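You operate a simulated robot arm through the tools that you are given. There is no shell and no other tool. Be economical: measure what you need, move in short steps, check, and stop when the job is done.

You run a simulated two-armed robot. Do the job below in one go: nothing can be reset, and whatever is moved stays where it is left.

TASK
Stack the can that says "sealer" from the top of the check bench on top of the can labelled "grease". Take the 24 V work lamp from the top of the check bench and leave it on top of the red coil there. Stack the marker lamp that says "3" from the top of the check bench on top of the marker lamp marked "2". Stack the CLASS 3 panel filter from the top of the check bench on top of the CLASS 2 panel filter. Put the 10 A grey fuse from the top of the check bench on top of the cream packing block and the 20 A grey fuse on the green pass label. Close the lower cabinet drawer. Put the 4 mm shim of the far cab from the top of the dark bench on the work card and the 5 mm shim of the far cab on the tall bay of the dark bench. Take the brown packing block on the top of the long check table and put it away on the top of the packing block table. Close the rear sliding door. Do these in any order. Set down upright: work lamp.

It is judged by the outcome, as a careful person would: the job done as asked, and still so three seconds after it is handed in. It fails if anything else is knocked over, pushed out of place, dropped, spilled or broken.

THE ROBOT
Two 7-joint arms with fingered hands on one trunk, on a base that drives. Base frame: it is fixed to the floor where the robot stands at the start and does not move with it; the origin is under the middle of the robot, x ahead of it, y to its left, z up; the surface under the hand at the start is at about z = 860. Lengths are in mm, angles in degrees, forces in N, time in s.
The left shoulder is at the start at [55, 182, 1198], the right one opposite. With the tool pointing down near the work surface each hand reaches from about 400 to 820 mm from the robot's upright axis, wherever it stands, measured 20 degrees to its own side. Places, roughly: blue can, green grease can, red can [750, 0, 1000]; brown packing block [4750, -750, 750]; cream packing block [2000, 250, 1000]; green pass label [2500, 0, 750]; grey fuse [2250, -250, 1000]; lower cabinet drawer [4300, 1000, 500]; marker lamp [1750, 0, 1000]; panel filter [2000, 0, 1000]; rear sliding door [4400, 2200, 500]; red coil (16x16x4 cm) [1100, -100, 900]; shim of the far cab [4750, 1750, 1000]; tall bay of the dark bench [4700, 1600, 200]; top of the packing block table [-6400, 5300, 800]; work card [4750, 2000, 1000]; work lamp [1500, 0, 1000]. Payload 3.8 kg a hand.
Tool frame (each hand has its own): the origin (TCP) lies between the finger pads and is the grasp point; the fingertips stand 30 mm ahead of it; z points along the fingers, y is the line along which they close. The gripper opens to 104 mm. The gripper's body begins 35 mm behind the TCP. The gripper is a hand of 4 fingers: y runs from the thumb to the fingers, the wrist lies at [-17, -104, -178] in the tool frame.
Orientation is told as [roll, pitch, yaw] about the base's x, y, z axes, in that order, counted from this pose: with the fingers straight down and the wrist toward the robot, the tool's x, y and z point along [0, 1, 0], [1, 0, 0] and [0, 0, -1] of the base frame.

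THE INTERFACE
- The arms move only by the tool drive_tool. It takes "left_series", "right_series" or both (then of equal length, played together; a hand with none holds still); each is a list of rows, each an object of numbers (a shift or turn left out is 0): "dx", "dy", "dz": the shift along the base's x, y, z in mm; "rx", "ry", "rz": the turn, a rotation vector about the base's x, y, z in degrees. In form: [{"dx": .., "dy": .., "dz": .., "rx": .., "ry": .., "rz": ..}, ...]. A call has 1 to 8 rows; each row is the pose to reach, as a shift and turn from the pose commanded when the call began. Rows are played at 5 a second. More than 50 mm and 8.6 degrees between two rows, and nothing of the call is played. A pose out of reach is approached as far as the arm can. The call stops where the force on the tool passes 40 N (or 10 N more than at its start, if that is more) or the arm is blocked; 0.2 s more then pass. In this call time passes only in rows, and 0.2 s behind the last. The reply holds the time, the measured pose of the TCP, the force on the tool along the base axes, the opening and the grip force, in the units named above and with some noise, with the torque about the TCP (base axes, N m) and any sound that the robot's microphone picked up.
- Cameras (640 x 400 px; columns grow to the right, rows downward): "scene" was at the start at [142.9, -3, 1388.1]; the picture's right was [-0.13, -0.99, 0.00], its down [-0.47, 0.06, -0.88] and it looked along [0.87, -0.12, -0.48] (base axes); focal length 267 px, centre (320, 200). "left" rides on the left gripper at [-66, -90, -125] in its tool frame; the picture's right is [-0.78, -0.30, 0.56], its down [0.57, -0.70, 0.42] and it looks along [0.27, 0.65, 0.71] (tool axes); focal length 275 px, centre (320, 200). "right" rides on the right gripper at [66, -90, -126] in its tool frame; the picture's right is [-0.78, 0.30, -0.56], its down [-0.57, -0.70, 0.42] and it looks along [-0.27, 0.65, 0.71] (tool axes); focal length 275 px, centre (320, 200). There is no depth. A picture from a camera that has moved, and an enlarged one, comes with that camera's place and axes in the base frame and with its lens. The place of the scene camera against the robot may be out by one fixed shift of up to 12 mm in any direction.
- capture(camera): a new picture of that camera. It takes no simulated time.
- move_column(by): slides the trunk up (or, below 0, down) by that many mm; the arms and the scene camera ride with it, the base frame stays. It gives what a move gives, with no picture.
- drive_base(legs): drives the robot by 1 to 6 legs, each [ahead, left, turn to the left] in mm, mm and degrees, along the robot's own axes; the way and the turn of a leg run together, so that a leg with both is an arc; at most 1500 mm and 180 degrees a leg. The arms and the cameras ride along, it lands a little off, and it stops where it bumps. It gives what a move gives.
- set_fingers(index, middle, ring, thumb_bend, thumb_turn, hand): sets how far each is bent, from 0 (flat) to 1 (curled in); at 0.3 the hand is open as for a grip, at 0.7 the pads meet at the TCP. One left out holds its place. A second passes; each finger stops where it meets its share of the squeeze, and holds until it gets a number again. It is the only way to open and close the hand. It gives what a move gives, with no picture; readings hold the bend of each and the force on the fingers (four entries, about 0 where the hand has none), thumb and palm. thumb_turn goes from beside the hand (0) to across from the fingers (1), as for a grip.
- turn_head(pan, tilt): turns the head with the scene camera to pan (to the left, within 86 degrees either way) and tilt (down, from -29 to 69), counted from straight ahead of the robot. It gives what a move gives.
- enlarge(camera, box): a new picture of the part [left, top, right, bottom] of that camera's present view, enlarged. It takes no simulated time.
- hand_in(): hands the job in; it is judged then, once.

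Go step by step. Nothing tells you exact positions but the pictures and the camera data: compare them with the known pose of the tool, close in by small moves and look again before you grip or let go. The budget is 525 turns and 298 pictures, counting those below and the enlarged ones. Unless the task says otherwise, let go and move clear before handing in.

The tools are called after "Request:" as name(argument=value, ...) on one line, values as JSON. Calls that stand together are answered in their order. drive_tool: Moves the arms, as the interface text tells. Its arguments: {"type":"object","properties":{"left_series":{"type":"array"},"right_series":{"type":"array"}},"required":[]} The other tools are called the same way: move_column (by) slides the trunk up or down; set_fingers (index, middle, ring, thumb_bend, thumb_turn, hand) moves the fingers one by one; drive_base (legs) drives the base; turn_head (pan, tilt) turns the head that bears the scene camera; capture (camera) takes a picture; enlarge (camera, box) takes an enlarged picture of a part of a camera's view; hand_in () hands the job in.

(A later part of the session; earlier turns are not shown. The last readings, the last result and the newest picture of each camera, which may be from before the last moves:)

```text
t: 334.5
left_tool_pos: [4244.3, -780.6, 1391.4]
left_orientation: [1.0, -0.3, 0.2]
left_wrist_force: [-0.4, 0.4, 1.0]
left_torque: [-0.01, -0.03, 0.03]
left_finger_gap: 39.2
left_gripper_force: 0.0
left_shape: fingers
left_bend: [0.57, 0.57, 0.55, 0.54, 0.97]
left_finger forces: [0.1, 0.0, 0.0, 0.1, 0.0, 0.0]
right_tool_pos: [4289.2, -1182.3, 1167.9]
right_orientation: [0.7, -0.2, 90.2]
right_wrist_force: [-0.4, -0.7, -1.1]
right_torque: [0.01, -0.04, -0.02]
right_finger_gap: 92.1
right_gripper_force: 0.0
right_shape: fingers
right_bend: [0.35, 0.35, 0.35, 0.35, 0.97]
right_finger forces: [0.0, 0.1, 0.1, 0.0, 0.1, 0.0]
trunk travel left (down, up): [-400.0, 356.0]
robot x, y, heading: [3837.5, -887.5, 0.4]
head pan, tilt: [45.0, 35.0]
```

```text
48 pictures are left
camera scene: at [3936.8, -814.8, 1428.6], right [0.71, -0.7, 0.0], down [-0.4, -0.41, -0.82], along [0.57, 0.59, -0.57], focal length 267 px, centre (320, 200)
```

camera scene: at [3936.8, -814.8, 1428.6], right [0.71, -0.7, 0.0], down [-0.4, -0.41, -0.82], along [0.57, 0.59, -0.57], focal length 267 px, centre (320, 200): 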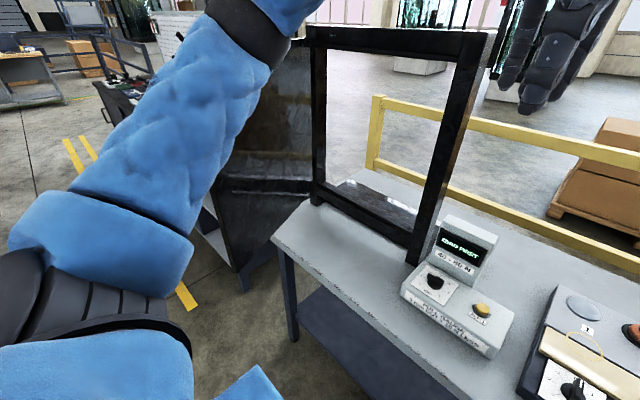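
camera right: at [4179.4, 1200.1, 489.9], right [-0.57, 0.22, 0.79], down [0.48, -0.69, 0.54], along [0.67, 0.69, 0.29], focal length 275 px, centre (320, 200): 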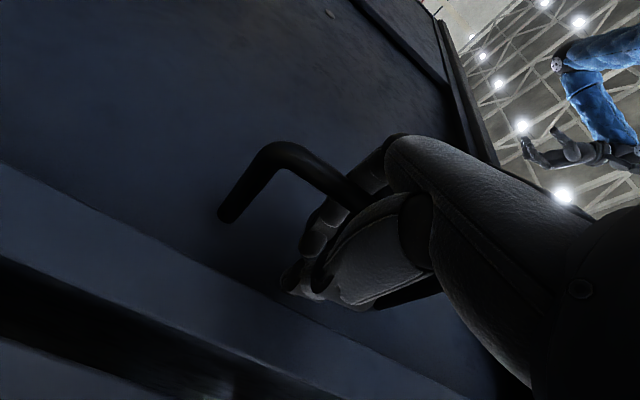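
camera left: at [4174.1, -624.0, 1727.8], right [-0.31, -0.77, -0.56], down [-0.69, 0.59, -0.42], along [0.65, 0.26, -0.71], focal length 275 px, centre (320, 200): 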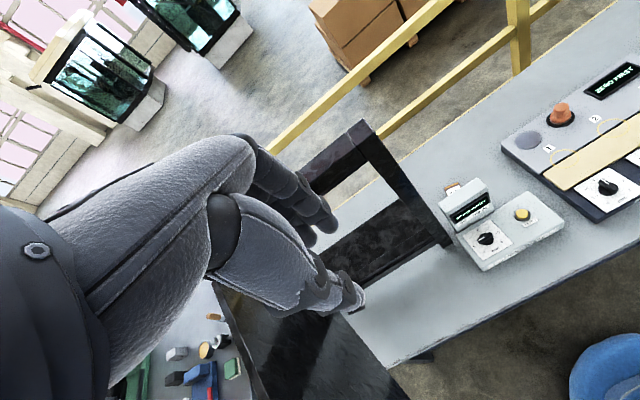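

Request:
drive_base(legs=[[155, 30, 0]])

Request:
drive_tool(right_series=[{"dx": 25, "dy": 40}, {"dx": 50, "dy": 80}, {"dx": 75, "dy": 120}, {"dx": 100, "dy": 160}, {"dx": 125, "dy": 200}, {"dx": 145, "dy": 240}, {"dx": 155, "dy": 280}])

Request:
capture(camera="right")

```text
t: 335.9
left_tool_pos: [4400.3, -749.1, 1391.7]
left_orientation: [0.8, -0.1, 0.1]
left_wrist_force: [1.0, 0.5, 0.0]
left_torque: [-0.05, 0.0, 0.02]
left_finger_gap: 39.1
left_gripper_force: 0.1
left_shape: fingers
left_bend: [0.57, 0.57, 0.55, 0.54, 0.97]
left_finger forces: [0.0, 0.0, 0.1, 0.0, 0.1, 0.0]
right_tool_pos: [4444.6, -1150.9, 1167.8]
right_orientation: [0.7, -0.1, 90.0]
right_wrist_force: [0.2, 0.8, 0.7]
right_torque: [0.01, 0.01, 0.01]
right_finger_gap: 91.9
right_gripper_force: 0.0
right_shape: fingers
right_bend: [0.35, 0.35, 0.35, 0.35, 0.97]
right_finger forces: [0.1, 0.0, 0.0, 0.1, 0.0, 0.0]
trunk travel left (down, up): [-400.0, 356.0]
robot x, y, heading: [3993.7, -853.4, 0.3]
head pan, tilt: [45.0, 35.0]
```

```text
t: 337.6
left_tool_pos: [4398.6, -748.4, 1392.0]
left_orientation: [0.8, -0.3, 0.0]
left_wrist_force: [0.3, -0.1, 0.3]
left_torque: [-0.02, -0.01, 0.01]
left_finger_gap: 39.2
left_gripper_force: 0.1
left_shape: fingers
left_bend: [0.57, 0.57, 0.55, 0.54, 0.97]
left_finger forces: [0.0, 0.0, 0.1, 0.0, 0.0, 0.0]
right_tool_pos: [4596.8, -870.3, 1165.7]
right_orientation: [0.6, -0.1, 90.0]
right_wrist_force: [-0.1, 0.9, -0.6]
right_torque: [0.0, 0.01, 0.0]
right_finger_gap: 92.1
right_gripper_force: 0.0
right_shape: fingers
right_bend: [0.35, 0.35, 0.35, 0.35, 0.97]
right_finger forces: [0.0, 0.0, 0.1, 0.1, 0.0, 0.1]
trunk travel left (down, up): [-400.0, 356.0]
robot x, y, heading: [3993.6, -851.8, 0.3]
head pan, tilt: [45.0, 35.0]
```

```text
47 pictures are left
camera right: at [4531.3, -962.6, 1292.9], right [0.78, 0.3, 0.55], down [0.57, -0.7, -0.43], along [0.26, 0.65, -0.72], focal length 275 px, centre (320, 200)
```

right: 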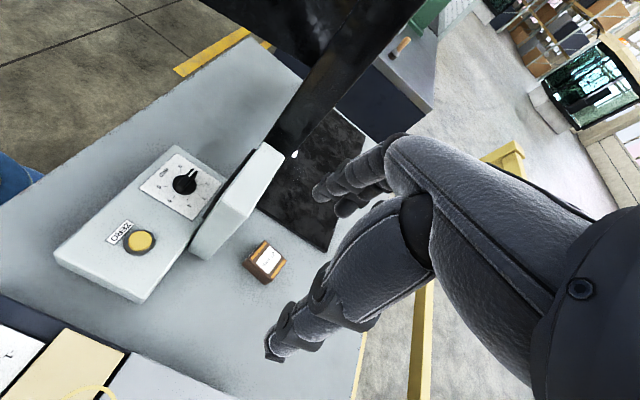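

The block is clearly visible behind the display with space around. I zoom for its exact pose.

Request:
enlarge(camera="right", box=[180, 120, 340, 320])

```text
2.00 times, centred on (260, 220) of right
camera zoom: at [4531.3, -962.6, 1292.9], right [0.78, 0.3, 0.55], down [0.57, -0.7, -0.43], along [0.26, 0.65, -0.72], focal length 551 px, centre (440, 160)
```

zoom: 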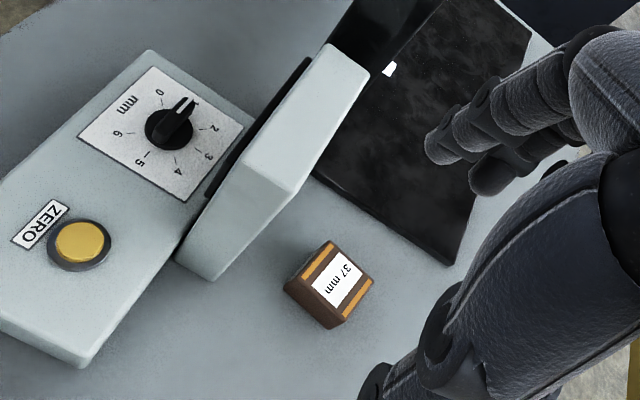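

Block centre ≈ (4632, -773), 46×43 mm, turned -10°. I position over it with yaw 80° and descend partway.

Request:
drive_tool(right_series=[{"dx": 12, "dy": 33, "rz": -4}, {"dx": 24, "dy": 66, "rz": -8}, {"dx": 35, "dy": 97, "rz": -10}, {"dx": 35, "dy": 97, "dz": -45, "rz": -10}, {"dx": 35, "dy": 97, "dz": -90, "rz": -10}, {"dx": 35, "dy": 97, "dz": -135, "rz": -10}, {"dx": 35, "dy": 97, "dz": -180, "rz": -10}])

Request:
capture(camera="right")

```text
t: 339.1
left_tool_pos: [4400.6, -749.2, 1392.0]
left_orientation: [0.9, -0.3, 0.1]
left_wrist_force: [-0.3, 0.3, -0.1]
left_torque: [0.02, 0.01, 0.01]
left_finger_gap: 39.3
left_gripper_force: 0.0
left_shape: fingers
left_bend: [0.57, 0.57, 0.55, 0.54, 0.97]
left_finger forces: [0.0, 0.0, 0.0, 0.0, 0.0, 0.1]
right_tool_pos: [4614.7, -781.5, 990.1]
right_orientation: [0.5, -0.2, 80.1]
right_wrist_force: [-0.2, -0.9, 0.4]
right_torque: [0.03, 0.01, -0.03]
right_finger_gap: 91.9
right_gripper_force: 0.1
right_shape: fingers
right_bend: [0.35, 0.35, 0.35, 0.35, 0.97]
right_finger forces: [0.0, 0.0, 0.0, 0.0, 0.1, 0.0]
right hand out of reach, approached as far as the arm can: row 2, 3, 4, 5, 6, 7
trunk travel left (down, up): [-400.0, 356.0]
robot x, y, heading: [3988.7, -854.3, 0.7]
head pan, tilt: [45.0, 35.0]
```

```text
45 pictures are left
camera right: at [4534.5, -860.6, 1114.9], right [0.82, 0.16, 0.55], down [0.44, -0.79, -0.43], along [0.37, 0.6, -0.71], focal length 275 px, centre (320, 200)
```

right: 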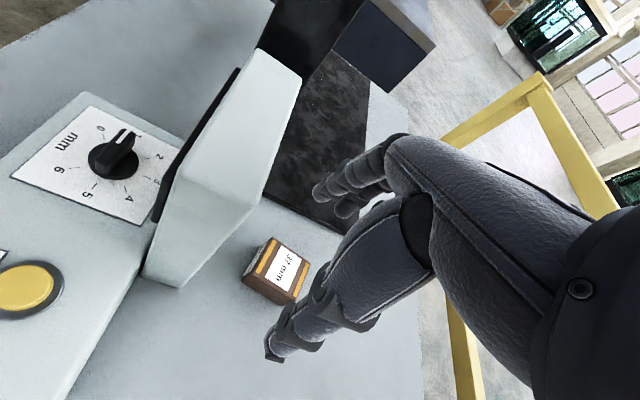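

A bit out of reach; I drive 15 mm forward.

Request:
drive_base(legs=[[15, 0, 0]])

Request:
enlarge(camera="right", box=[200, 190, 360, 340])

```text
t: 339.9
left_tool_pos: [4415.5, -749.0, 1393.2]
left_orientation: [0.8, -0.3, 0.0]
left_wrist_force: [0.0, -0.3, 0.3]
left_torque: [0.01, 0.0, -0.04]
left_finger_gap: 39.1
left_gripper_force: 0.1
left_shape: fingers
left_bend: [0.57, 0.57, 0.55, 0.54, 0.97]
left_finger forces: [0.0, 0.1, 0.0, 0.0, 0.0, 0.1]
right_tool_pos: [4630.6, -781.2, 989.0]
right_orientation: [0.6, -0.2, 80.2]
right_wrist_force: [-0.3, 0.9, -0.4]
right_torque: [0.04, 0.02, 0.03]
right_finger_gap: 92.0
right_gripper_force: 0.0
right_shape: fingers
right_bend: [0.35, 0.35, 0.35, 0.35, 0.97]
right_finger forces: [0.1, 0.0, 0.1, 0.0, 0.0, 0.0]
trunk travel left (down, up): [-400.0, 356.0]
robot x, y, heading: [4008.1, -853.6, 0.3]
head pan, tilt: [45.0, 35.0]
```

```text
2.67 times, centred on (280, 265) of right
camera zoom: at [4549.6, -860.2, 1115.5], right [0.82, 0.16, 0.55], down [0.44, -0.79, -0.43], along [0.37, 0.6, -0.71], focal length 734 px, centre (427, 27)
```

zoom: 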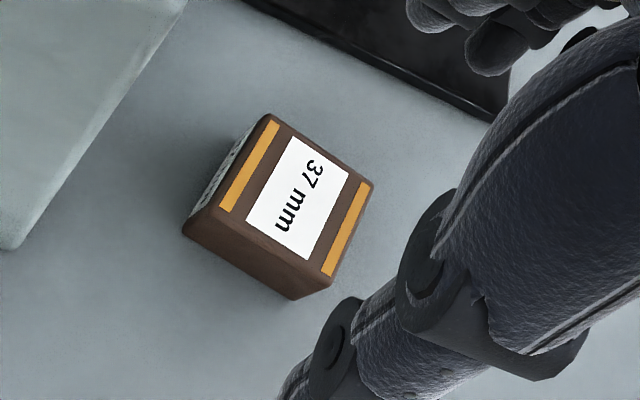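

Aligned (shift -3, +12 mm). I descend and grip the block.

Request:
drive_tool(right_series=[{"dx": -3, "dy": 12, "dz": -20}, {"dx": -3, "dy": 12, "dz": -50}, {"dx": -3, "dy": 12, "dz": -75}, {"dx": -3, "dy": 12, "dz": -92}])

Request:
capture(camera="right")

```text
t: 340.9
left_tool_pos: [4413.4, -750.7, 1393.1]
left_orientation: [0.9, -0.3, -0.1]
left_wrist_force: [0.8, -0.5, 0.3]
left_torque: [0.03, -0.02, 0.01]
left_finger_gap: 39.4
left_gripper_force: 0.1
left_shape: fingers
left_bend: [0.57, 0.57, 0.55, 0.54, 0.97]
left_finger forces: [0.1, 0.0, 0.0, 0.0, 0.0, 0.0]
right_tool_pos: [4610.4, -778.1, 901.5]
right_orientation: [0.7, -0.1, 80.2]
right_wrist_force: [0.4, -1.0, 0.6]
right_torque: [0.04, 0.0, -0.01]
right_finger_gap: 91.9
right_gripper_force: 0.1
right_shape: fingers
right_bend: [0.35, 0.35, 0.35, 0.35, 0.97]
right_finger forces: [0.1, 0.1, 0.0, 0.1, 0.0, 0.0]
right hand out of reach, approached as far as the arm can: row 1, 2, 3, 4
trunk travel left (down, up): [-400.0, 356.0]
robot x, y, heading: [4006.7, -854.8, 0.4]
head pan, tilt: [45.0, 35.0]
```

```text
43 pictures are left
camera right: at [4529.9, -856.5, 1027.8], right [0.82, 0.16, 0.55], down [0.44, -0.79, -0.43], along [0.36, 0.6, -0.71], focal length 275 px, centre (320, 200)
```

right: 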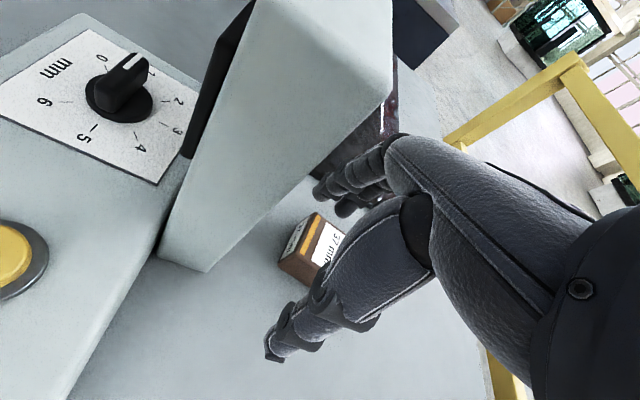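

Slightly short of reach with the trunk 50 mm high. I raise the hand, lower the trunk by 50, nudge forward and try again.

Request:
drive_tool(right_series=[{"dz": 40}, {"dz": 75}])

Request:
move_column(by=-50)

Request:
drive_base(legs=[[15, 8, 0]])

Request:
enlarge(camera="right", box=[200, 190, 360, 340])

```text
t: 341.5
left_tool_pos: [4413.4, -749.0, 1393.2]
left_orientation: [0.9, -0.3, 0.0]
left_wrist_force: [-0.2, 0.6, 0.4]
left_torque: [-0.01, 0.01, -0.01]
left_finger_gap: 39.3
left_gripper_force: 0.2
left_shape: fingers
left_bend: [0.57, 0.57, 0.55, 0.54, 0.97]
left_finger forces: [0.0, 0.1, 0.1, 0.0, 0.1, 0.1]
right_tool_pos: [4623.1, -772.5, 973.7]
right_orientation: [0.7, -0.1, 80.2]
right_wrist_force: [-1.4, 1.0, 0.0]
right_torque: [-0.03, -0.03, -0.01]
right_finger_gap: 92.0
right_gripper_force: 0.1
right_shape: fingers
right_bend: [0.35, 0.35, 0.35, 0.35, 0.97]
right_finger forces: [0.0, 0.1, 0.0, 0.1, 0.0, 0.0]
right hand out of reach, approached as far as the arm can: row 1, 2
trunk travel left (down, up): [-400.0, 356.0]
robot x, y, heading: [4007.9, -852.1, 0.5]
head pan, tilt: [45.0, 35.0]
```

```text
t: 342.4
left_tool_pos: [4413.9, -749.6, 1343.3]
left_orientation: [1.0, -0.5, 0.0]
left_wrist_force: [0.5, 0.6, -0.4]
left_torque: [0.01, -0.04, 0.0]
left_finger_gap: 39.2
left_gripper_force: 0.1
left_shape: fingers
left_bend: [0.57, 0.57, 0.55, 0.54, 0.97]
left_finger forces: [0.0, 0.0, 0.1, 0.0, 0.1, 0.0]
right_tool_pos: [4626.1, -770.1, 909.9]
right_orientation: [2.0, 0.1, 80.0]
right_wrist_force: [-0.1, -0.5, 0.3]
right_torque: [0.01, -0.02, -0.02]
right_finger_gap: 92.0
right_gripper_force: 0.0
right_shape: fingers
right_bend: [0.35, 0.35, 0.35, 0.35, 0.97]
right_finger forces: [0.0, 0.0, 0.1, 0.0, 0.0, 0.1]
trunk travel left (down, up): [-350.0, 406.0]
robot x, y, heading: [4011.5, -858.0, 0.4]
head pan, tilt: [45.0, 35.0]
```

```text
t: 343.2
left_tool_pos: [4429.7, -740.6, 1342.5]
left_orientation: [0.8, -0.3, -0.1]
left_wrist_force: [-0.3, -0.2, -0.1]
left_torque: [-0.06, 0.02, 0.01]
left_finger_gap: 39.2
left_gripper_force: 0.0
left_shape: fingers
left_bend: [0.57, 0.57, 0.55, 0.54, 0.97]
left_finger forces: [0.0, 0.0, 0.1, 0.0, 0.0, 0.0]
right_tool_pos: [4641.7, -761.0, 908.2]
right_orientation: [2.0, 0.2, 80.1]
right_wrist_force: [0.3, 0.5, 0.0]
right_torque: [0.01, 0.04, 0.04]
right_finger_gap: 92.1
right_gripper_force: 0.0
right_shape: fingers
right_bend: [0.35, 0.35, 0.35, 0.35, 0.97]
right_finger forces: [0.1, 0.0, 0.0, 0.0, 0.1, 0.0]
trunk travel left (down, up): [-350.0, 406.0]
robot x, y, heading: [4025.2, -847.6, 0.5]
head pan, tilt: [45.0, 35.0]
```

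```text
2.67 times, centred on (280, 265) of right
camera zoom: at [4564.6, -839.8, 1037.0], right [0.84, 0.16, 0.53], down [0.43, -0.79, -0.44], along [0.35, 0.6, -0.73], focal length 734 px, centre (427, 27)
```

zoom: 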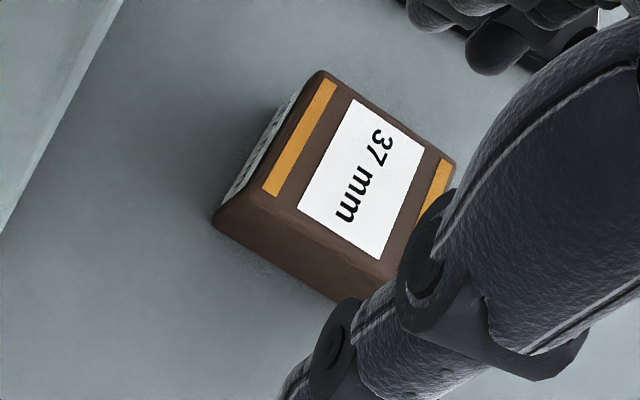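

The fingers already straddle the block; I shift -17/-10 mm, lower 9 mm and close.

Request:
drive_tool(right_series=[{"dx": -8, "dy": -6}, {"dx": -17, "dy": -10}, {"dx": -17, "dy": -10, "dz": -9}])

Request:
set_fingers(hand="right", index=0.7, middle=0.7, ring=0.7, thumb_bend=0.65)

Request:
capture(camera="right")

```text
t: 344.0
left_tool_pos: [4428.4, -742.3, 1342.8]
left_orientation: [1.0, -0.3, 0.0]
left_wrist_force: [0.2, -0.2, 0.5]
left_torque: [-0.01, 0.03, -0.03]
left_finger_gap: 39.2
left_gripper_force: 0.0
left_shape: fingers
left_bend: [0.57, 0.57, 0.55, 0.54, 0.97]
left_finger forces: [0.0, 0.1, 0.0, 0.0, 0.0, 0.1]
right_tool_pos: [4639.0, -765.4, 897.3]
right_orientation: [2.2, 0.1, 80.3]
right_wrist_force: [-0.2, -0.4, -0.8]
right_torque: [0.0, -0.01, -0.01]
right_finger_gap: 92.1
right_gripper_force: 0.0
right_shape: fingers
right_bend: [0.35, 0.35, 0.35, 0.35, 0.97]
right_finger forces: [0.1, 0.0, 0.1, 0.1, 0.1, 0.0]
right hand out of reach, approached as far as the arm can: row 1, 2, 3
trunk travel left (down, up): [-350.0, 406.0]
robot x, y, heading: [4023.6, -846.8, 0.4]
head pan, tilt: [45.0, 35.0]
```

```text
t: 345.0
left_tool_pos: [4428.8, -740.7, 1343.3]
left_orientation: [0.9, -0.3, -0.1]
left_wrist_force: [-0.3, 1.0, 0.4]
left_torque: [-0.04, -0.01, 0.01]
left_finger_gap: 39.4
left_gripper_force: 0.1
left_shape: fingers
left_bend: [0.57, 0.57, 0.55, 0.54, 0.97]
left_finger forces: [0.0, 0.0, 0.0, 0.0, 0.0, 0.0]
right_tool_pos: [4639.3, -765.5, 897.7]
right_orientation: [2.3, 0.3, 80.1]
right_wrist_force: [0.4, 0.0, 0.1]
right_torque: [0.02, 0.03, -0.01]
right_finger_gap: 9.6
right_gripper_force: 0.1
right_shape: fingers
right_bend: [0.7, 0.7, 0.7, 0.65, 0.97]
right_finger forces: [0.0, 0.0, 0.0, 0.1, 0.0, 0.1]
trunk travel left (down, up): [-350.0, 406.0]
robot x, y, heading: [4022.6, -845.9, 0.7]
head pan, tilt: [45.0, 35.0]
```

```text
41 pictures are left
camera right: at [4562.7, -844.1, 1025.9], right [0.84, 0.16, 0.53], down [0.43, -0.79, -0.44], along [0.34, 0.6, -0.73], focal length 275 px, centre (320, 200)
```

right: 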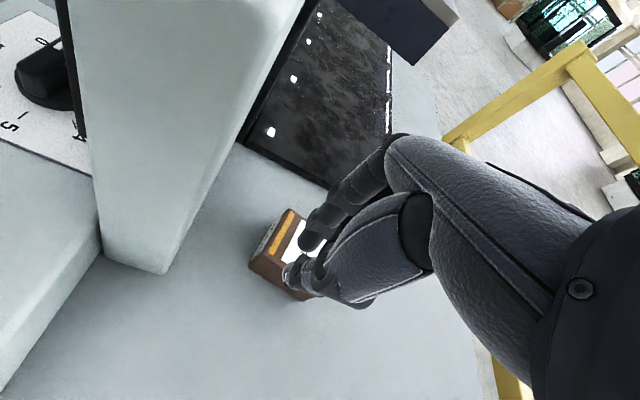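

The fingers closed above the block: comparing the views, the table top is really at z ≈ 802 and the block is centred near (4648, -743) with its top at ≈ 839. I rise, reopen, lower the trunk a little and reposition.

Request:
drive_tool(right_series=[{"dz": 40}, {"dz": 80}])

Request:
set_fingers(hand="right", index=0.38, middle=0.38, ring=0.38, thumb_bend=0.36)

Request:
move_column(by=-70)

Request:
drive_tool(right_series=[{"dz": 5}])

```text
t: 345.6
left_tool_pos: [4430.0, -741.7, 1343.1]
left_orientation: [1.0, -0.4, -0.1]
left_wrist_force: [-0.7, 0.4, 0.5]
left_torque: [0.0, 0.01, 0.03]
left_finger_gap: 39.2
left_gripper_force: 0.1
left_shape: fingers
left_bend: [0.57, 0.57, 0.55, 0.54, 0.97]
left_finger forces: [0.0, 0.0, 0.0, 0.0, 0.0, 0.1]
right_tool_pos: [4650.2, -761.5, 976.6]
right_orientation: [2.2, 0.1, 80.3]
right_wrist_force: [0.2, 0.7, -0.2]
right_torque: [0.01, 0.01, 0.0]
right_finger_gap: 9.5
right_gripper_force: 0.1
right_shape: fingers
right_bend: [0.7, 0.7, 0.7, 0.65, 0.97]
right_finger forces: [0.1, 0.1, 0.1, 0.0, 0.1, 0.0]
right hand out of reach, approached as far as the arm can: row 1, 2
trunk travel left (down, up): [-350.0, 406.0]
robot x, y, heading: [4018.2, -848.8, 0.2]
head pan, tilt: [45.0, 35.0]
```

```text
t: 346.6
left_tool_pos: [4429.3, -740.6, 1342.0]
left_orientation: [0.9, -0.2, 0.0]
left_wrist_force: [-1.0, 0.9, -0.3]
left_torque: [-0.03, -0.04, 0.01]
left_finger_gap: 39.3
left_gripper_force: 0.0
left_shape: fingers
left_bend: [0.57, 0.57, 0.55, 0.54, 0.97]
left_finger forces: [0.0, 0.1, 0.1, 0.0, 0.1, 0.0]
right_tool_pos: [4649.6, -762.1, 976.3]
right_orientation: [2.2, 0.2, 80.1]
right_wrist_force: [-0.7, 0.4, 0.1]
right_torque: [-0.04, 0.01, 0.0]
right_finger_gap: 86.6
right_gripper_force: 0.0
right_shape: fingers
right_bend: [0.38, 0.38, 0.38, 0.36, 0.97]
right_finger forces: [0.1, 0.0, 0.1, 0.0, 0.1, 0.0]
trunk travel left (down, up): [-350.0, 406.0]
robot x, y, heading: [4023.3, -849.9, 0.3]
head pan, tilt: [45.0, 35.0]
```

```text
t: 347.7
left_tool_pos: [4428.5, -740.3, 1274.5]
left_orientation: [0.9, -0.3, 0.0]
left_wrist_force: [0.0, -0.1, 0.3]
left_torque: [0.01, 0.01, -0.01]
left_finger_gap: 39.3
left_gripper_force: 0.0
left_shape: fingers
left_bend: [0.57, 0.57, 0.55, 0.54, 0.97]
left_finger forces: [0.0, 0.0, 0.0, 0.0, 0.0, 0.0]
right_tool_pos: [4656.5, -761.0, 876.1]
right_orientation: [5.0, 0.7, 80.2]
right_wrist_force: [0.2, -0.3, 0.1]
right_torque: [-0.07, 0.0, 0.01]
right_finger_gap: 86.9
right_gripper_force: 0.1
right_shape: fingers
right_bend: [0.38, 0.38, 0.38, 0.36, 0.97]
right_finger forces: [0.1, 0.0, 0.0, 0.0, 0.0, 0.0]
trunk travel left (down, up): [-280.0, 476.0]
robot x, y, heading: [4022.5, -847.8, 0.7]
head pan, tilt: [45.0, 35.0]
```

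```text
t: 348.1
left_tool_pos: [4429.2, -740.6, 1272.9]
left_orientation: [0.9, -0.3, 0.0]
left_wrist_force: [0.9, -0.7, 0.8]
left_torque: [0.0, 0.0, 0.01]
left_finger_gap: 39.4
left_gripper_force: 0.1
left_shape: fingers
left_bend: [0.57, 0.57, 0.55, 0.54, 0.97]
left_finger forces: [0.1, 0.1, 0.1, 0.0, 0.0, 0.0]
right_tool_pos: [4656.4, -760.0, 880.7]
right_orientation: [5.2, 0.9, 80.3]
right_wrist_force: [0.2, 0.1, 0.1]
right_torque: [0.01, -0.01, 0.01]
right_finger_gap: 86.7
right_gripper_force: 0.0
right_shape: fingers
right_bend: [0.38, 0.38, 0.38, 0.36, 0.97]
right_finger forces: [0.0, 0.1, 0.0, 0.0, 0.0, 0.0]
trunk travel left (down, up): [-280.0, 476.0]
robot x, y, heading: [4023.7, -845.3, 0.6]
head pan, tilt: [45.0, 35.0]
```

Request:
drive_tool(right_series=[{"dz": 5, "rx": -0.2, "ry": -2.5}, {"dz": 5, "rx": -0.3, "ry": -5}])

Request:
enlarge(camera="right", box=[180, 160, 380, 340])

```text
t: 348.7
left_tool_pos: [4429.3, -740.6, 1271.6]
left_orientation: [0.9, -0.3, 0.0]
left_wrist_force: [-0.1, 0.3, -1.3]
left_torque: [-0.01, -0.03, -0.02]
left_finger_gap: 39.4
left_gripper_force: 0.1
left_shape: fingers
left_bend: [0.57, 0.57, 0.55, 0.54, 0.97]
left_finger forces: [0.0, 0.1, 0.0, 0.1, 0.0, 0.1]
right_tool_pos: [4670.3, -756.7, 884.1]
right_orientation: [0.3, 0.4, 80.3]
right_wrist_force: [0.4, -0.7, 0.3]
right_torque: [0.02, 0.0, 0.01]
right_finger_gap: 86.7
right_gripper_force: 0.1
right_shape: fingers
right_bend: [0.38, 0.38, 0.38, 0.36, 0.97]
right_finger forces: [0.0, 0.0, 0.0, 0.0, 0.1, 0.1]
right hand out of reach, approached as far as the arm can: row 1, 2
trunk travel left (down, up): [-280.0, 476.0]
robot x, y, heading: [4019.2, -843.6, 0.6]
head pan, tilt: [45.0, 35.0]
```

```text
2.22 times, centred on (280, 250) of right
camera zoom: at [4590.0, -834.4, 1010.6], right [0.82, 0.16, 0.55], down [0.44, -0.79, -0.42], along [0.37, 0.59, -0.72], focal length 612 px, centre (409, 89)
```

zoom: 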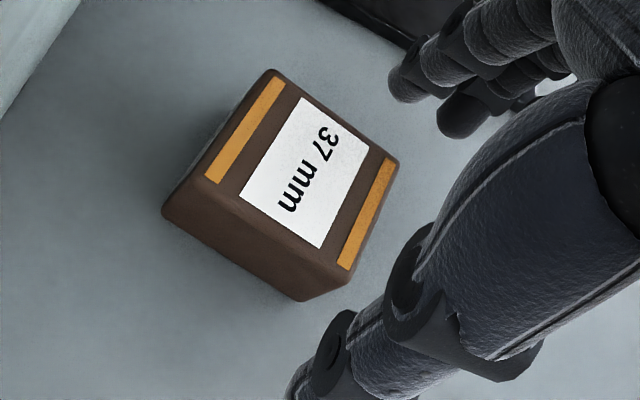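

Block centre confirmed at about (4647, -744). I shift the hand there and check.

Request:
drive_tool(right_series=[{"dx": -12, "dy": 7}, {"dx": -23, "dy": 13}])

```text
t: 349.3
left_tool_pos: [4429.3, -741.9, 1272.7]
left_orientation: [0.9, -0.2, 0.0]
left_wrist_force: [-0.2, 0.4, -0.4]
left_torque: [-0.01, -0.01, 0.0]
left_finger_gap: 39.4
left_gripper_force: 0.0
left_shape: fingers
left_bend: [0.57, 0.57, 0.55, 0.54, 0.97]
left_finger forces: [0.0, 0.1, 0.1, 0.1, 0.0, 0.1]
right_tool_pos: [4663.2, -739.3, 882.2]
right_orientation: [0.3, 0.2, 80.3]
right_wrist_force: [-0.2, 0.9, 0.2]
right_torque: [0.02, -0.03, -0.02]
right_finger_gap: 86.6
right_gripper_force: 0.2
right_shape: fingers
right_bend: [0.38, 0.38, 0.38, 0.36, 0.97]
right_finger forces: [0.0, 0.0, 0.0, 0.0, 0.0, 0.1]
right hand out of reach, approached as far as the arm can: row 1, 2
trunk travel left (down, up): [-280.0, 476.0]
robot x, y, heading: [4021.7, -843.3, 0.8]
head pan, tilt: [45.0, 35.0]
```

Request:
drive_tool(right_series=[{"dx": -18, "dy": -4}])

Request:
drive_tool(right_series=[{"dz": -15}, {"dz": -30}])

Request:
enlarge(camera="right", box=[180, 160, 380, 340])

```text
t: 349.7
left_tool_pos: [4430.2, -742.3, 1273.2]
left_orientation: [0.9, -0.4, 0.0]
left_wrist_force: [-0.4, -0.1, -0.2]
left_torque: [-0.02, -0.01, -0.05]
left_finger_gap: 39.2
left_gripper_force: 0.0
left_shape: fingers
left_bend: [0.57, 0.57, 0.55, 0.54, 0.97]
left_finger forces: [0.0, 0.0, 0.1, 0.0, 0.1, 0.1]
right_tool_pos: [4663.6, -740.5, 879.9]
right_orientation: [0.1, 0.3, 80.2]
right_wrist_force: [-0.2, 0.7, -0.4]
right_torque: [-0.01, -0.02, -0.04]
right_finger_gap: 86.5
right_gripper_force: 0.0
right_shape: fingers
right_bend: [0.38, 0.38, 0.38, 0.36, 0.97]
right_finger forces: [0.0, 0.1, 0.0, 0.0, 0.0, 0.0]
right hand out of reach, approached as far as the arm can: row 1
trunk travel left (down, up): [-280.0, 476.0]
robot x, y, heading: [4022.6, -847.7, 0.4]
head pan, tilt: [45.0, 35.0]
```

```text
t: 350.3
left_tool_pos: [4430.1, -741.8, 1273.0]
left_orientation: [0.8, -0.4, 0.0]
left_wrist_force: [0.0, 0.2, 0.1]
left_torque: [0.0, -0.01, -0.02]
left_finger_gap: 39.4
left_gripper_force: 0.0
left_shape: fingers
left_bend: [0.57, 0.57, 0.55, 0.54, 0.97]
left_finger forces: [0.0, 0.0, 0.0, 0.0, 0.0, 0.0]
right_tool_pos: [4661.3, -738.8, 851.4]
right_orientation: [0.2, 0.2, 80.2]
right_wrist_force: [0.3, 0.2, -0.6]
right_torque: [0.01, 0.03, -0.01]
right_finger_gap: 86.9
right_gripper_force: 0.1
right_shape: fingers
right_bend: [0.38, 0.38, 0.38, 0.36, 0.97]
right_finger forces: [0.0, 0.1, 0.0, 0.0, 0.0, 0.1]
trunk travel left (down, up): [-280.0, 476.0]
robot x, y, heading: [4020.5, -848.9, 0.6]
head pan, tilt: [45.0, 35.0]
```

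```text
2.22 times, centred on (280, 250) of right
camera zoom: at [4579.9, -817.4, 978.0], right [0.82, 0.16, 0.55], down [0.44, -0.79, -0.42], along [0.37, 0.59, -0.72], focal length 612 px, centre (409, 89)
```

zoom: 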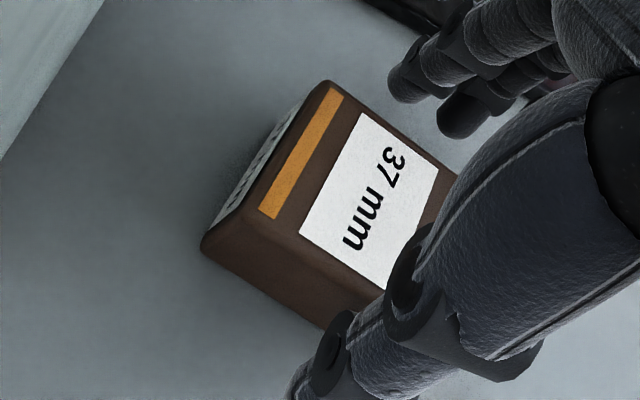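

Request:
drive_tool(right_series=[{"dx": -7, "dy": -3}, {"dx": -14, "dy": -5}, {"dx": -14, "dy": -5, "dz": -8}, {"dx": -14, "dy": -5, "dz": -15}])

Request:
set_fingers(hand="right", index=0.7, middle=0.7, ring=0.7, thumb_bend=0.66)

Request:
capture(camera="right")

```text
t: 351.3
left_tool_pos: [4429.1, -741.1, 1273.6]
left_orientation: [0.9, -0.3, 0.1]
left_wrist_force: [0.3, -0.2, -0.3]
left_torque: [0.0, 0.0, 0.01]
left_finger_gap: 39.4
left_gripper_force: 0.1
left_shape: fingers
left_bend: [0.57, 0.57, 0.55, 0.54, 0.97]
left_finger forces: [0.1, 0.0, 0.0, 0.0, 0.0, 0.0]
right_tool_pos: [4647.5, -743.8, 835.9]
right_orientation: [0.2, 0.3, 80.2]
right_wrist_force: [-0.6, 0.8, 0.3]
right_torque: [0.01, 0.04, -0.02]
right_finger_gap: 86.9
right_gripper_force: 0.1
right_shape: fingers
right_bend: [0.38, 0.38, 0.38, 0.36, 0.97]
right_finger forces: [0.0, 0.0, 0.0, 0.1, 0.1, 0.0]
trunk travel left (down, up): [-280.0, 476.0]
robot x, y, heading: [4021.1, -846.9, 0.7]
head pan, tilt: [45.0, 35.0]
```

```text
t: 352.3
left_tool_pos: [4428.9, -741.1, 1272.9]
left_orientation: [0.8, -0.3, 0.0]
left_wrist_force: [-0.5, 1.2, 0.1]
left_torque: [0.01, 0.02, 0.03]
left_finger_gap: 39.5
left_gripper_force: 0.0
left_shape: fingers
left_bend: [0.57, 0.57, 0.55, 0.54, 0.97]
left_finger forces: [0.1, 0.0, 0.0, 0.0, 0.0, 0.1]
right_tool_pos: [4647.1, -742.6, 835.6]
right_orientation: [0.2, 0.2, 80.2]
right_wrist_force: [0.9, 0.8, 1.2]
right_torque: [0.02, -0.04, 0.03]
right_finger_gap: 49.6
right_gripper_force: 21.9
right_shape: fingers
right_bend: [0.55, 0.58, 0.59, 0.53, 0.94]
right_finger forces: [7.6, 7.0, 7.1, 0.0, 21.4, 0.0]
trunk travel left (down, up): [-280.0, 476.0]
robot x, y, heading: [4024.4, -844.5, 0.2]
head pan, tilt: [45.0, 35.0]
```

```text
38 pictures are left
camera right: at [4566.5, -821.9, 962.1], right [0.82, 0.16, 0.55], down [0.44, -0.79, -0.42], along [0.37, 0.59, -0.72], focal length 275 px, centre (320, 200)
```

right: 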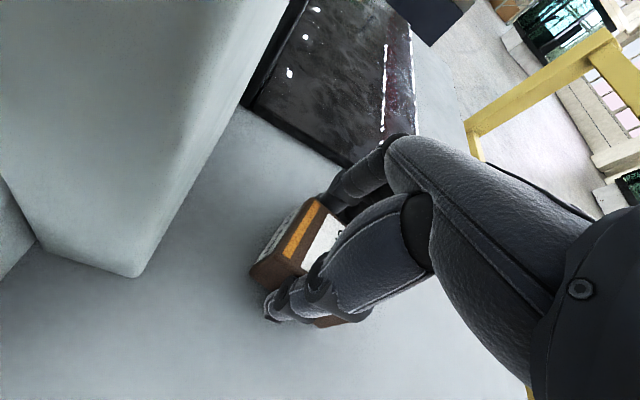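

Firm grip. I lift a little with the arm, then raise the trunk, and retreat.

Request:
drive_tool(right_series=[{"dz": 15}, {"dz": 35}, {"dz": 60}])

Request:
move_column(by=150)

Request:
capture(camera="right")

```text
t: 353.1
left_tool_pos: [4429.6, -740.8, 1273.4]
left_orientation: [0.8, -0.3, 0.0]
left_wrist_force: [-0.1, 0.4, -0.3]
left_torque: [-0.03, 0.02, 0.0]
left_finger_gap: 39.0
left_gripper_force: 0.1
left_shape: fingers
left_bend: [0.57, 0.57, 0.55, 0.54, 0.97]
left_finger forces: [0.0, 0.1, 0.0, 0.1, 0.1, 0.0]
right_tool_pos: [4648.2, -744.6, 897.3]
right_orientation: [0.2, 0.3, 80.1]
right_wrist_force: [-0.1, 0.3, -1.4]
right_torque: [0.03, 0.01, -0.01]
right_finger_gap: 49.4
right_gripper_force: 21.3
right_shape: fingers
right_bend: [0.55, 0.58, 0.6, 0.53, 0.94]
right_finger forces: [7.8, 7.0, 6.7, 0.0, 21.5, 0.1]
trunk travel left (down, up): [-280.0, 476.0]
robot x, y, heading: [4024.5, -844.2, 0.6]
head pan, tilt: [45.0, 35.0]
```

```text
t: 354.9
left_tool_pos: [4429.7, -741.7, 1421.7]
left_orientation: [0.9, -0.2, 0.0]
left_wrist_force: [-0.5, 0.2, 1.6]
left_torque: [0.0, -0.03, 0.02]
left_finger_gap: 39.3
left_gripper_force: 0.1
left_shape: fingers
left_bend: [0.57, 0.57, 0.55, 0.54, 0.97]
left_finger forces: [0.0, 0.0, 0.0, 0.0, 0.1, 0.0]
right_tool_pos: [4640.9, -743.7, 1069.9]
right_orientation: [-2.2, -0.2, 80.2]
right_wrist_force: [0.6, 0.4, -1.2]
right_torque: [0.01, 0.0, 0.0]
right_finger_gap: 49.0
right_gripper_force: 21.5
right_shape: fingers
right_bend: [0.55, 0.58, 0.6, 0.53, 0.94]
right_finger forces: [7.7, 6.9, 6.8, 0.1, 21.5, 0.0]
trunk travel left (down, up): [-430.0, 326.0]
robot x, y, heading: [4023.3, -847.6, 0.5]
head pan, tilt: [45.0, 35.0]
```

```text
37 pictures are left
camera right: at [4555.0, -821.4, 1192.2], right [0.79, 0.16, 0.59], down [0.46, -0.79, -0.41], along [0.4, 0.59, -0.7], focal length 275 px, centre (320, 200)
```

right: 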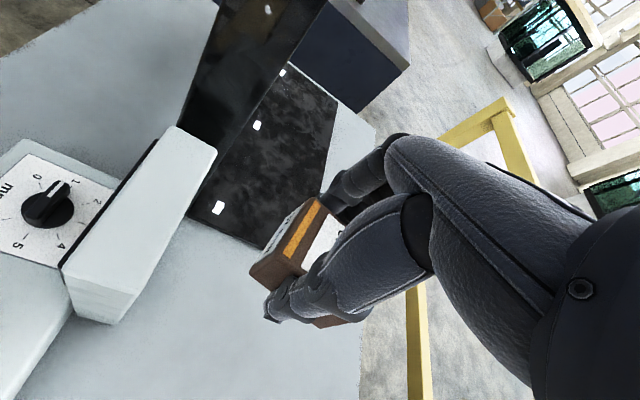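

The block is held. I pull the hand in and back away from the table.

Request:
drive_tool(right_series=[{"dx": -35, "dy": -25}, {"dx": -70, "dy": -50}, {"dx": -105, "dy": -75}, {"dx": -140, "dy": -100}, {"dx": -175, "dy": -125}, {"dx": -210, "dy": -150}])

Request:
drive_base(legs=[[-600, 0, 0]])

Request:
turn_head(pan=10, tilt=25)

Request:
capture(camera="scene")

```text
t: 356.2
left_tool_pos: [4429.5, -743.5, 1422.2]
left_orientation: [0.9, -0.3, -0.1]
left_wrist_force: [0.9, -0.1, 0.8]
left_torque: [-0.01, 0.0, 0.04]
left_finger_gap: 39.7
left_gripper_force: 0.0
left_shape: fingers
left_bend: [0.57, 0.57, 0.55, 0.54, 0.97]
left_finger forces: [0.1, 0.0, 0.0, 0.0, 0.0, 0.1]
right_tool_pos: [4665.9, -818.1, 1053.2]
right_orientation: [-1.9, -0.2, 80.3]
right_wrist_force: [0.1, -0.8, -0.2]
right_torque: [0.03, 0.03, -0.02]
right_finger_gap: 49.3
right_gripper_force: 21.8
right_shape: fingers
right_bend: [0.55, 0.58, 0.6, 0.53, 0.94]
right_finger forces: [7.8, 7.0, 6.9, 0.1, 21.4, 0.0]
right hand out of reach, approached as far as the arm can: row 1, 2, 3, 4, 5, 6
trunk travel left (down, up): [-430.0, 326.0]
robot x, y, heading: [4021.6, -849.1, 0.6]
head pan, tilt: [45.0, 35.0]
```

```text
t: 359.6
left_tool_pos: [3827.2, -746.3, 1422.9]
left_orientation: [0.9, -0.3, -0.3]
left_wrist_force: [1.0, -0.5, 0.8]
left_torque: [-0.01, -0.01, 0.01]
left_finger_gap: 39.3
left_gripper_force: 0.0
left_shape: fingers
left_bend: [0.57, 0.57, 0.55, 0.54, 0.97]
left_finger forces: [0.0, 0.0, 0.1, 0.0, 0.1, 0.1]
right_tool_pos: [4063.6, -823.0, 1055.9]
right_orientation: [-2.0, -0.2, 80.0]
right_wrist_force: [0.0, 0.0, -0.8]
right_torque: [-0.01, -0.03, 0.02]
right_finger_gap: 49.2
right_gripper_force: 21.3
right_shape: fingers
right_bend: [0.55, 0.58, 0.6, 0.53, 0.94]
right_finger forces: [7.7, 7.0, 6.8, 0.0, 21.3, 0.0]
trunk travel left (down, up): [-430.0, 326.0]
robot x, y, heading: [3417.1, -850.1, 0.3]
head pan, tilt: [45.0, 35.0]
```

```text
t: 360.7
left_tool_pos: [3828.5, -747.0, 1422.2]
left_orientation: [0.9, -0.3, -0.2]
left_wrist_force: [0.1, 0.3, 0.6]
left_torque: [0.01, 0.01, 0.0]
left_finger_gap: 39.1
left_gripper_force: 0.1
left_shape: fingers
left_bend: [0.57, 0.57, 0.55, 0.54, 0.97]
left_finger forces: [0.0, 0.0, 0.1, 0.0, 0.0, 0.0]
right_tool_pos: [4063.0, -823.7, 1055.0]
right_orientation: [-2.1, -0.1, 80.1]
right_wrist_force: [0.5, -0.8, -1.3]
right_torque: [-0.02, 0.03, 0.05]
right_finger_gap: 49.1
right_gripper_force: 22.0
right_shape: fingers
right_bend: [0.55, 0.58, 0.6, 0.53, 0.94]
right_finger forces: [7.7, 6.8, 6.8, 0.0, 21.3, 0.0]
trunk travel left (down, up): [-430.0, 326.0]
robot x, y, heading: [3421.4, -849.6, 0.4]
head pan, tilt: [10.0, 25.0]
```

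```text
36 pictures are left
camera scene: at [3543.1, -823.8, 1474.6], right [0.18, -0.98, 0.0], down [-0.42, -0.08, -0.91], along [0.89, 0.16, -0.42], focal length 267 px, centre (320, 200)
```

scene: 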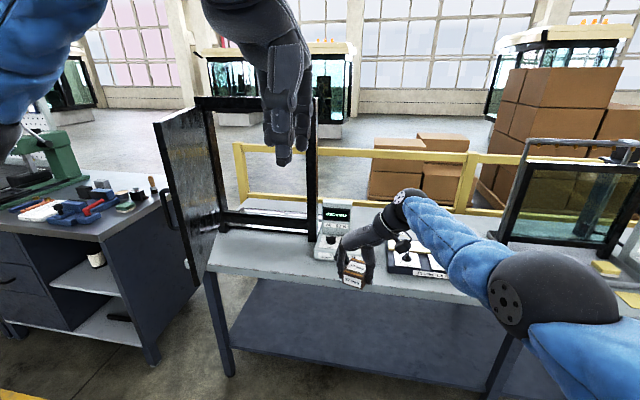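

The block is secure and the frame door is where it was. Now I turn round and drive along the right aisle back past the start toward the packing block table.

Request:
drive_base(legs=[[0, 0, 180], [1400, 0, 0], [1400, 0, 0], [1200, 0, 0]])

Request:
turn_head(pan=-40, tilt=12)

Request:
capture(camera="scene")

```text
t: 386.7
left_tool_pos: [-946.5, -669.5, 1422.3]
left_orientation: [1.0, -0.2, 176.7]
left_wrist_force: [0.0, 1.6, 0.1]
left_torque: [-0.01, -0.01, -0.01]
left_finger_gap: 39.2
left_gripper_force: 0.0
left_shape: fingers
left_bend: [0.57, 0.57, 0.55, 0.54, 0.97]
left_finger forces: [0.1, 0.0, 0.0, 0.0, 0.0, 0.0]
right_tool_pos: [-1176.7, -581.0, 1054.7]
right_orientation: [-1.9, -0.1, -103.1]
right_wrist_force: [-0.3, 0.1, -1.3]
right_torque: [-0.01, -0.05, 0.0]
right_finger_gap: 49.1
right_gripper_force: 20.7
right_shape: fingers
right_bend: [0.55, 0.59, 0.6, 0.53, 0.94]
right_finger forces: [7.6, 6.4, 6.3, 0.0, 20.4, 0.1]
trunk travel left (down, up): [-430.0, 326.0]
robot x, y, heading: [-531.1, -585.8, 176.9]
head pan, tilt: [10.0, 25.0]
stopped in leg 4: the robot was blocked; the commanded pose is now the measured one
```

```text
t: 387.9
left_tool_pos: [-946.3, -671.1, 1423.8]
left_orientation: [0.8, -0.2, 176.7]
left_wrist_force: [-0.6, 0.0, 0.1]
left_torque: [0.03, 0.02, 0.02]
left_finger_gap: 38.9
left_gripper_force: 0.1
left_shape: fingers
left_bend: [0.57, 0.57, 0.55, 0.54, 0.97]
left_finger forces: [0.1, 0.0, 0.0, 0.0, 0.0, 0.0]
right_tool_pos: [-1174.8, -580.8, 1055.2]
right_orientation: [-2.1, -0.2, -103.1]
right_wrist_force: [-0.3, -0.2, -0.7]
right_torque: [0.03, 0.05, -0.03]
right_finger_gap: 48.8
right_gripper_force: 20.3
right_shape: fingers
right_bend: [0.55, 0.59, 0.6, 0.53, 0.94]
right_finger forces: [7.6, 6.4, 6.4, 0.0, 20.3, 0.0]
trunk travel left (down, up): [-430.0, 326.0]
robot x, y, heading: [-532.5, -589.5, 177.1]
head pan, tilt: [-40.0, 12.0]
```

```text
35 pictures are left
camera scene: at [-637.8, -515.9, 1495.7], right [0.68, 0.73, 0.0], down [0.15, -0.14, -0.98], along [-0.72, 0.67, -0.21], focal length 267 px, centre (320, 200)
```

scene: 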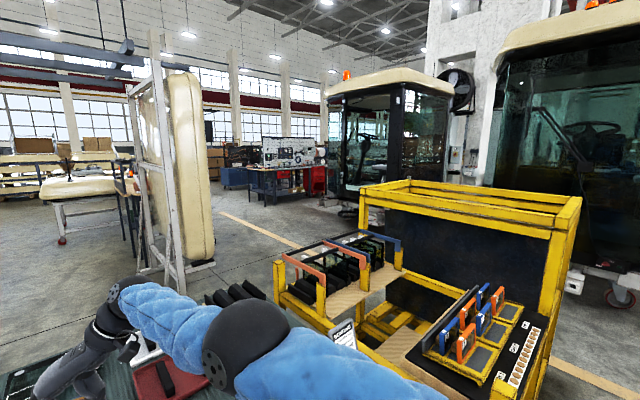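

I was blocked by something ahead near x ≈ -800. I look straight ahead and down.

Request:
turn_head(pan=0, tilt=35)

Request:
capture(camera="scene")

Request:
turn_head(pan=50, tilt=20)

Request:
capture(camera="scene")

```text
t: 389.0
left_tool_pos: [-946.2, -669.8, 1423.0]
left_orientation: [0.8, -0.2, 176.7]
left_wrist_force: [0.1, -0.1, -0.1]
left_torque: [-0.01, 0.01, 0.03]
left_finger_gap: 39.4
left_gripper_force: 0.1
left_shape: fingers
left_bend: [0.57, 0.57, 0.55, 0.54, 0.97]
left_finger forces: [0.1, 0.0, 0.0, 0.0, 0.0, 0.1]
right_tool_pos: [-1176.0, -580.2, 1055.4]
right_orientation: [-2.0, 0.0, -103.2]
right_wrist_force: [-0.7, 0.9, -0.9]
right_torque: [0.01, 0.0, 0.0]
right_finger_gap: 49.0
right_gripper_force: 20.1
right_shape: fingers
right_bend: [0.55, 0.59, 0.6, 0.53, 0.94]
right_finger forces: [7.6, 6.5, 6.5, 0.1, 20.3, 0.1]
trunk travel left (down, up): [-430.0, 326.0]
robot x, y, heading: [-535.7, -591.8, 176.9]
head pan, tilt: [0.0, 35.0]
```

```text
34 pictures are left
camera scene: at [-657.4, -574.6, 1458.8], right [0.05, 1.0, 0.0], down [0.57, -0.03, -0.82], along [-0.82, 0.04, -0.57], focal length 267 px, centre (320, 200)
```

scene: 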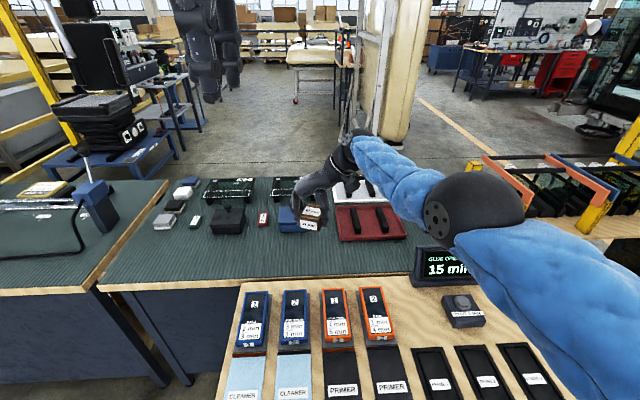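

```text
t: 390.2
left_tool_pos: [-944.6, -672.3, 1421.8]
left_orientation: [1.0, -0.3, 176.7]
left_wrist_force: [0.2, 0.6, 0.2]
left_torque: [0.02, 0.01, 0.01]
left_finger_gap: 39.6
left_gripper_force: 0.1
left_shape: fingers
left_bend: [0.57, 0.57, 0.55, 0.54, 0.97]
left_finger forces: [0.0, 0.0, 0.0, 0.0, 0.1, 0.0]
right_tool_pos: [-1176.8, -580.7, 1055.9]
right_orientation: [-2.1, -0.1, -103.2]
right_wrist_force: [0.7, -0.7, -1.1]
right_torque: [-0.01, 0.0, 0.0]
right_finger_gap: 48.9
right_gripper_force: 20.2
right_shape: fingers
right_bend: [0.55, 0.59, 0.6, 0.53, 0.94]
right_finger forces: [7.6, 6.3, 6.5, 0.1, 20.3, 0.1]
trunk travel left (down, up): [-430.0, 326.0]
robot x, y, heading: [-536.9, -590.0, 177.0]
head pan, tilt: [50.0, 20.0]
```

```text
33 pictures are left
camera scene: at [-632.9, -647.3, 1482.6], right [-0.73, 0.68, 0.0], down [0.23, 0.25, -0.94], along [-0.64, -0.69, -0.34], focal length 267 px, centre (320, 200)
```

scene: 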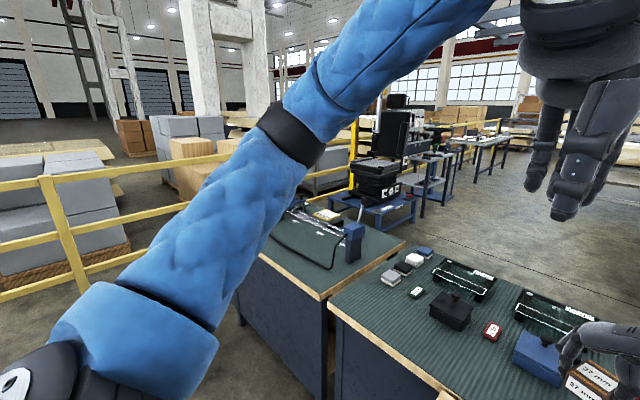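

Benches block the way here. There's a corridor between the yellow rack (x ≲ -790) and the check bench (x ≳ 309), then a lane at y ≈ 2200 before the cabs. I take that route.

Request:
drive_base(legs=[[-310, 0, 0], [0, 0, -87]])

Request:
turn_head(pan=0, tilt=20)

Request:
capture(camera="scene")

```text
t: 396.0
left_tool_pos: [-320.9, -199.6, 1423.6]
left_orientation: [0.8, -0.3, 89.7]
left_wrist_force: [0.3, -0.7, 0.3]
left_torque: [0.0, 0.0, 0.01]
left_finger_gap: 39.5
left_gripper_force: 0.0
left_shape: fingers
left_bend: [0.57, 0.57, 0.55, 0.54, 0.97]
left_finger forces: [0.0, 0.1, 0.0, 0.1, 0.1, 0.1]
right_tool_pos: [-244.5, 35.5, 1055.9]
right_orientation: [-1.9, -0.1, 169.9]
right_wrist_force: [0.2, 0.2, -1.1]
right_torque: [-0.02, 0.02, 0.01]
right_finger_gap: 48.9
right_gripper_force: 19.8
right_shape: fingers
right_bend: [0.55, 0.59, 0.6, 0.53, 0.94]
right_finger forces: [7.6, 6.3, 6.2, 0.0, 20.0, 0.0]
trunk travel left (down, up): [-430.0, 326.0]
robot x, y, heading: [-217.2, -604.6, 90.2]
head pan, tilt: [50.0, 20.0]
```

```text
t: 397.1
left_tool_pos: [-321.1, -199.4, 1422.5]
left_orientation: [1.0, -0.3, 89.7]
left_wrist_force: [0.0, 0.4, 0.1]
left_torque: [0.03, -0.01, -0.02]
left_finger_gap: 39.3
left_gripper_force: 0.1
left_shape: fingers
left_bend: [0.57, 0.57, 0.55, 0.54, 0.97]
left_finger forces: [0.0, 0.0, 0.0, 0.1, 0.1, 0.1]
right_tool_pos: [-244.3, 37.4, 1056.2]
right_orientation: [-1.9, -0.1, 169.9]
right_wrist_force: [-0.4, -0.7, -0.6]
right_torque: [0.0, 0.0, 0.03]
right_finger_gap: 48.8
right_gripper_force: 19.9
right_shape: fingers
right_bend: [0.55, 0.59, 0.6, 0.53, 0.94]
right_finger forces: [7.5, 6.3, 6.4, 0.1, 20.0, 0.2]
trunk travel left (down, up): [-430.0, 326.0]
robot x, y, heading: [-219.7, -606.5, 90.2]
head pan, tilt: [0.0, 20.0]
```

```text
32 pictures are left
camera scene: at [-221.4, -470.5, 1482.6], right [1.0, 0.0, 0.0], down [0.0, -0.34, -0.94], along [0.0, 0.94, -0.34], focal length 267 px, centre (320, 200)
```

scene: 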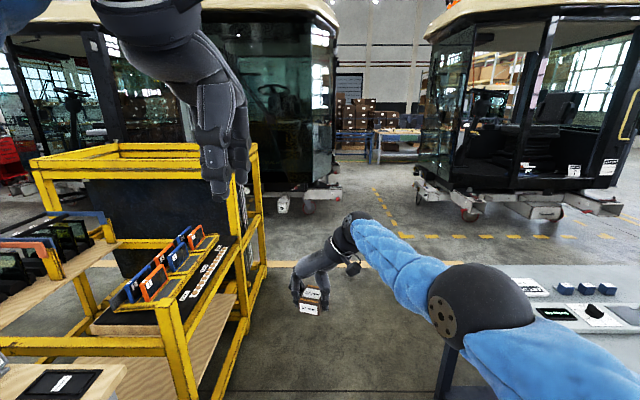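

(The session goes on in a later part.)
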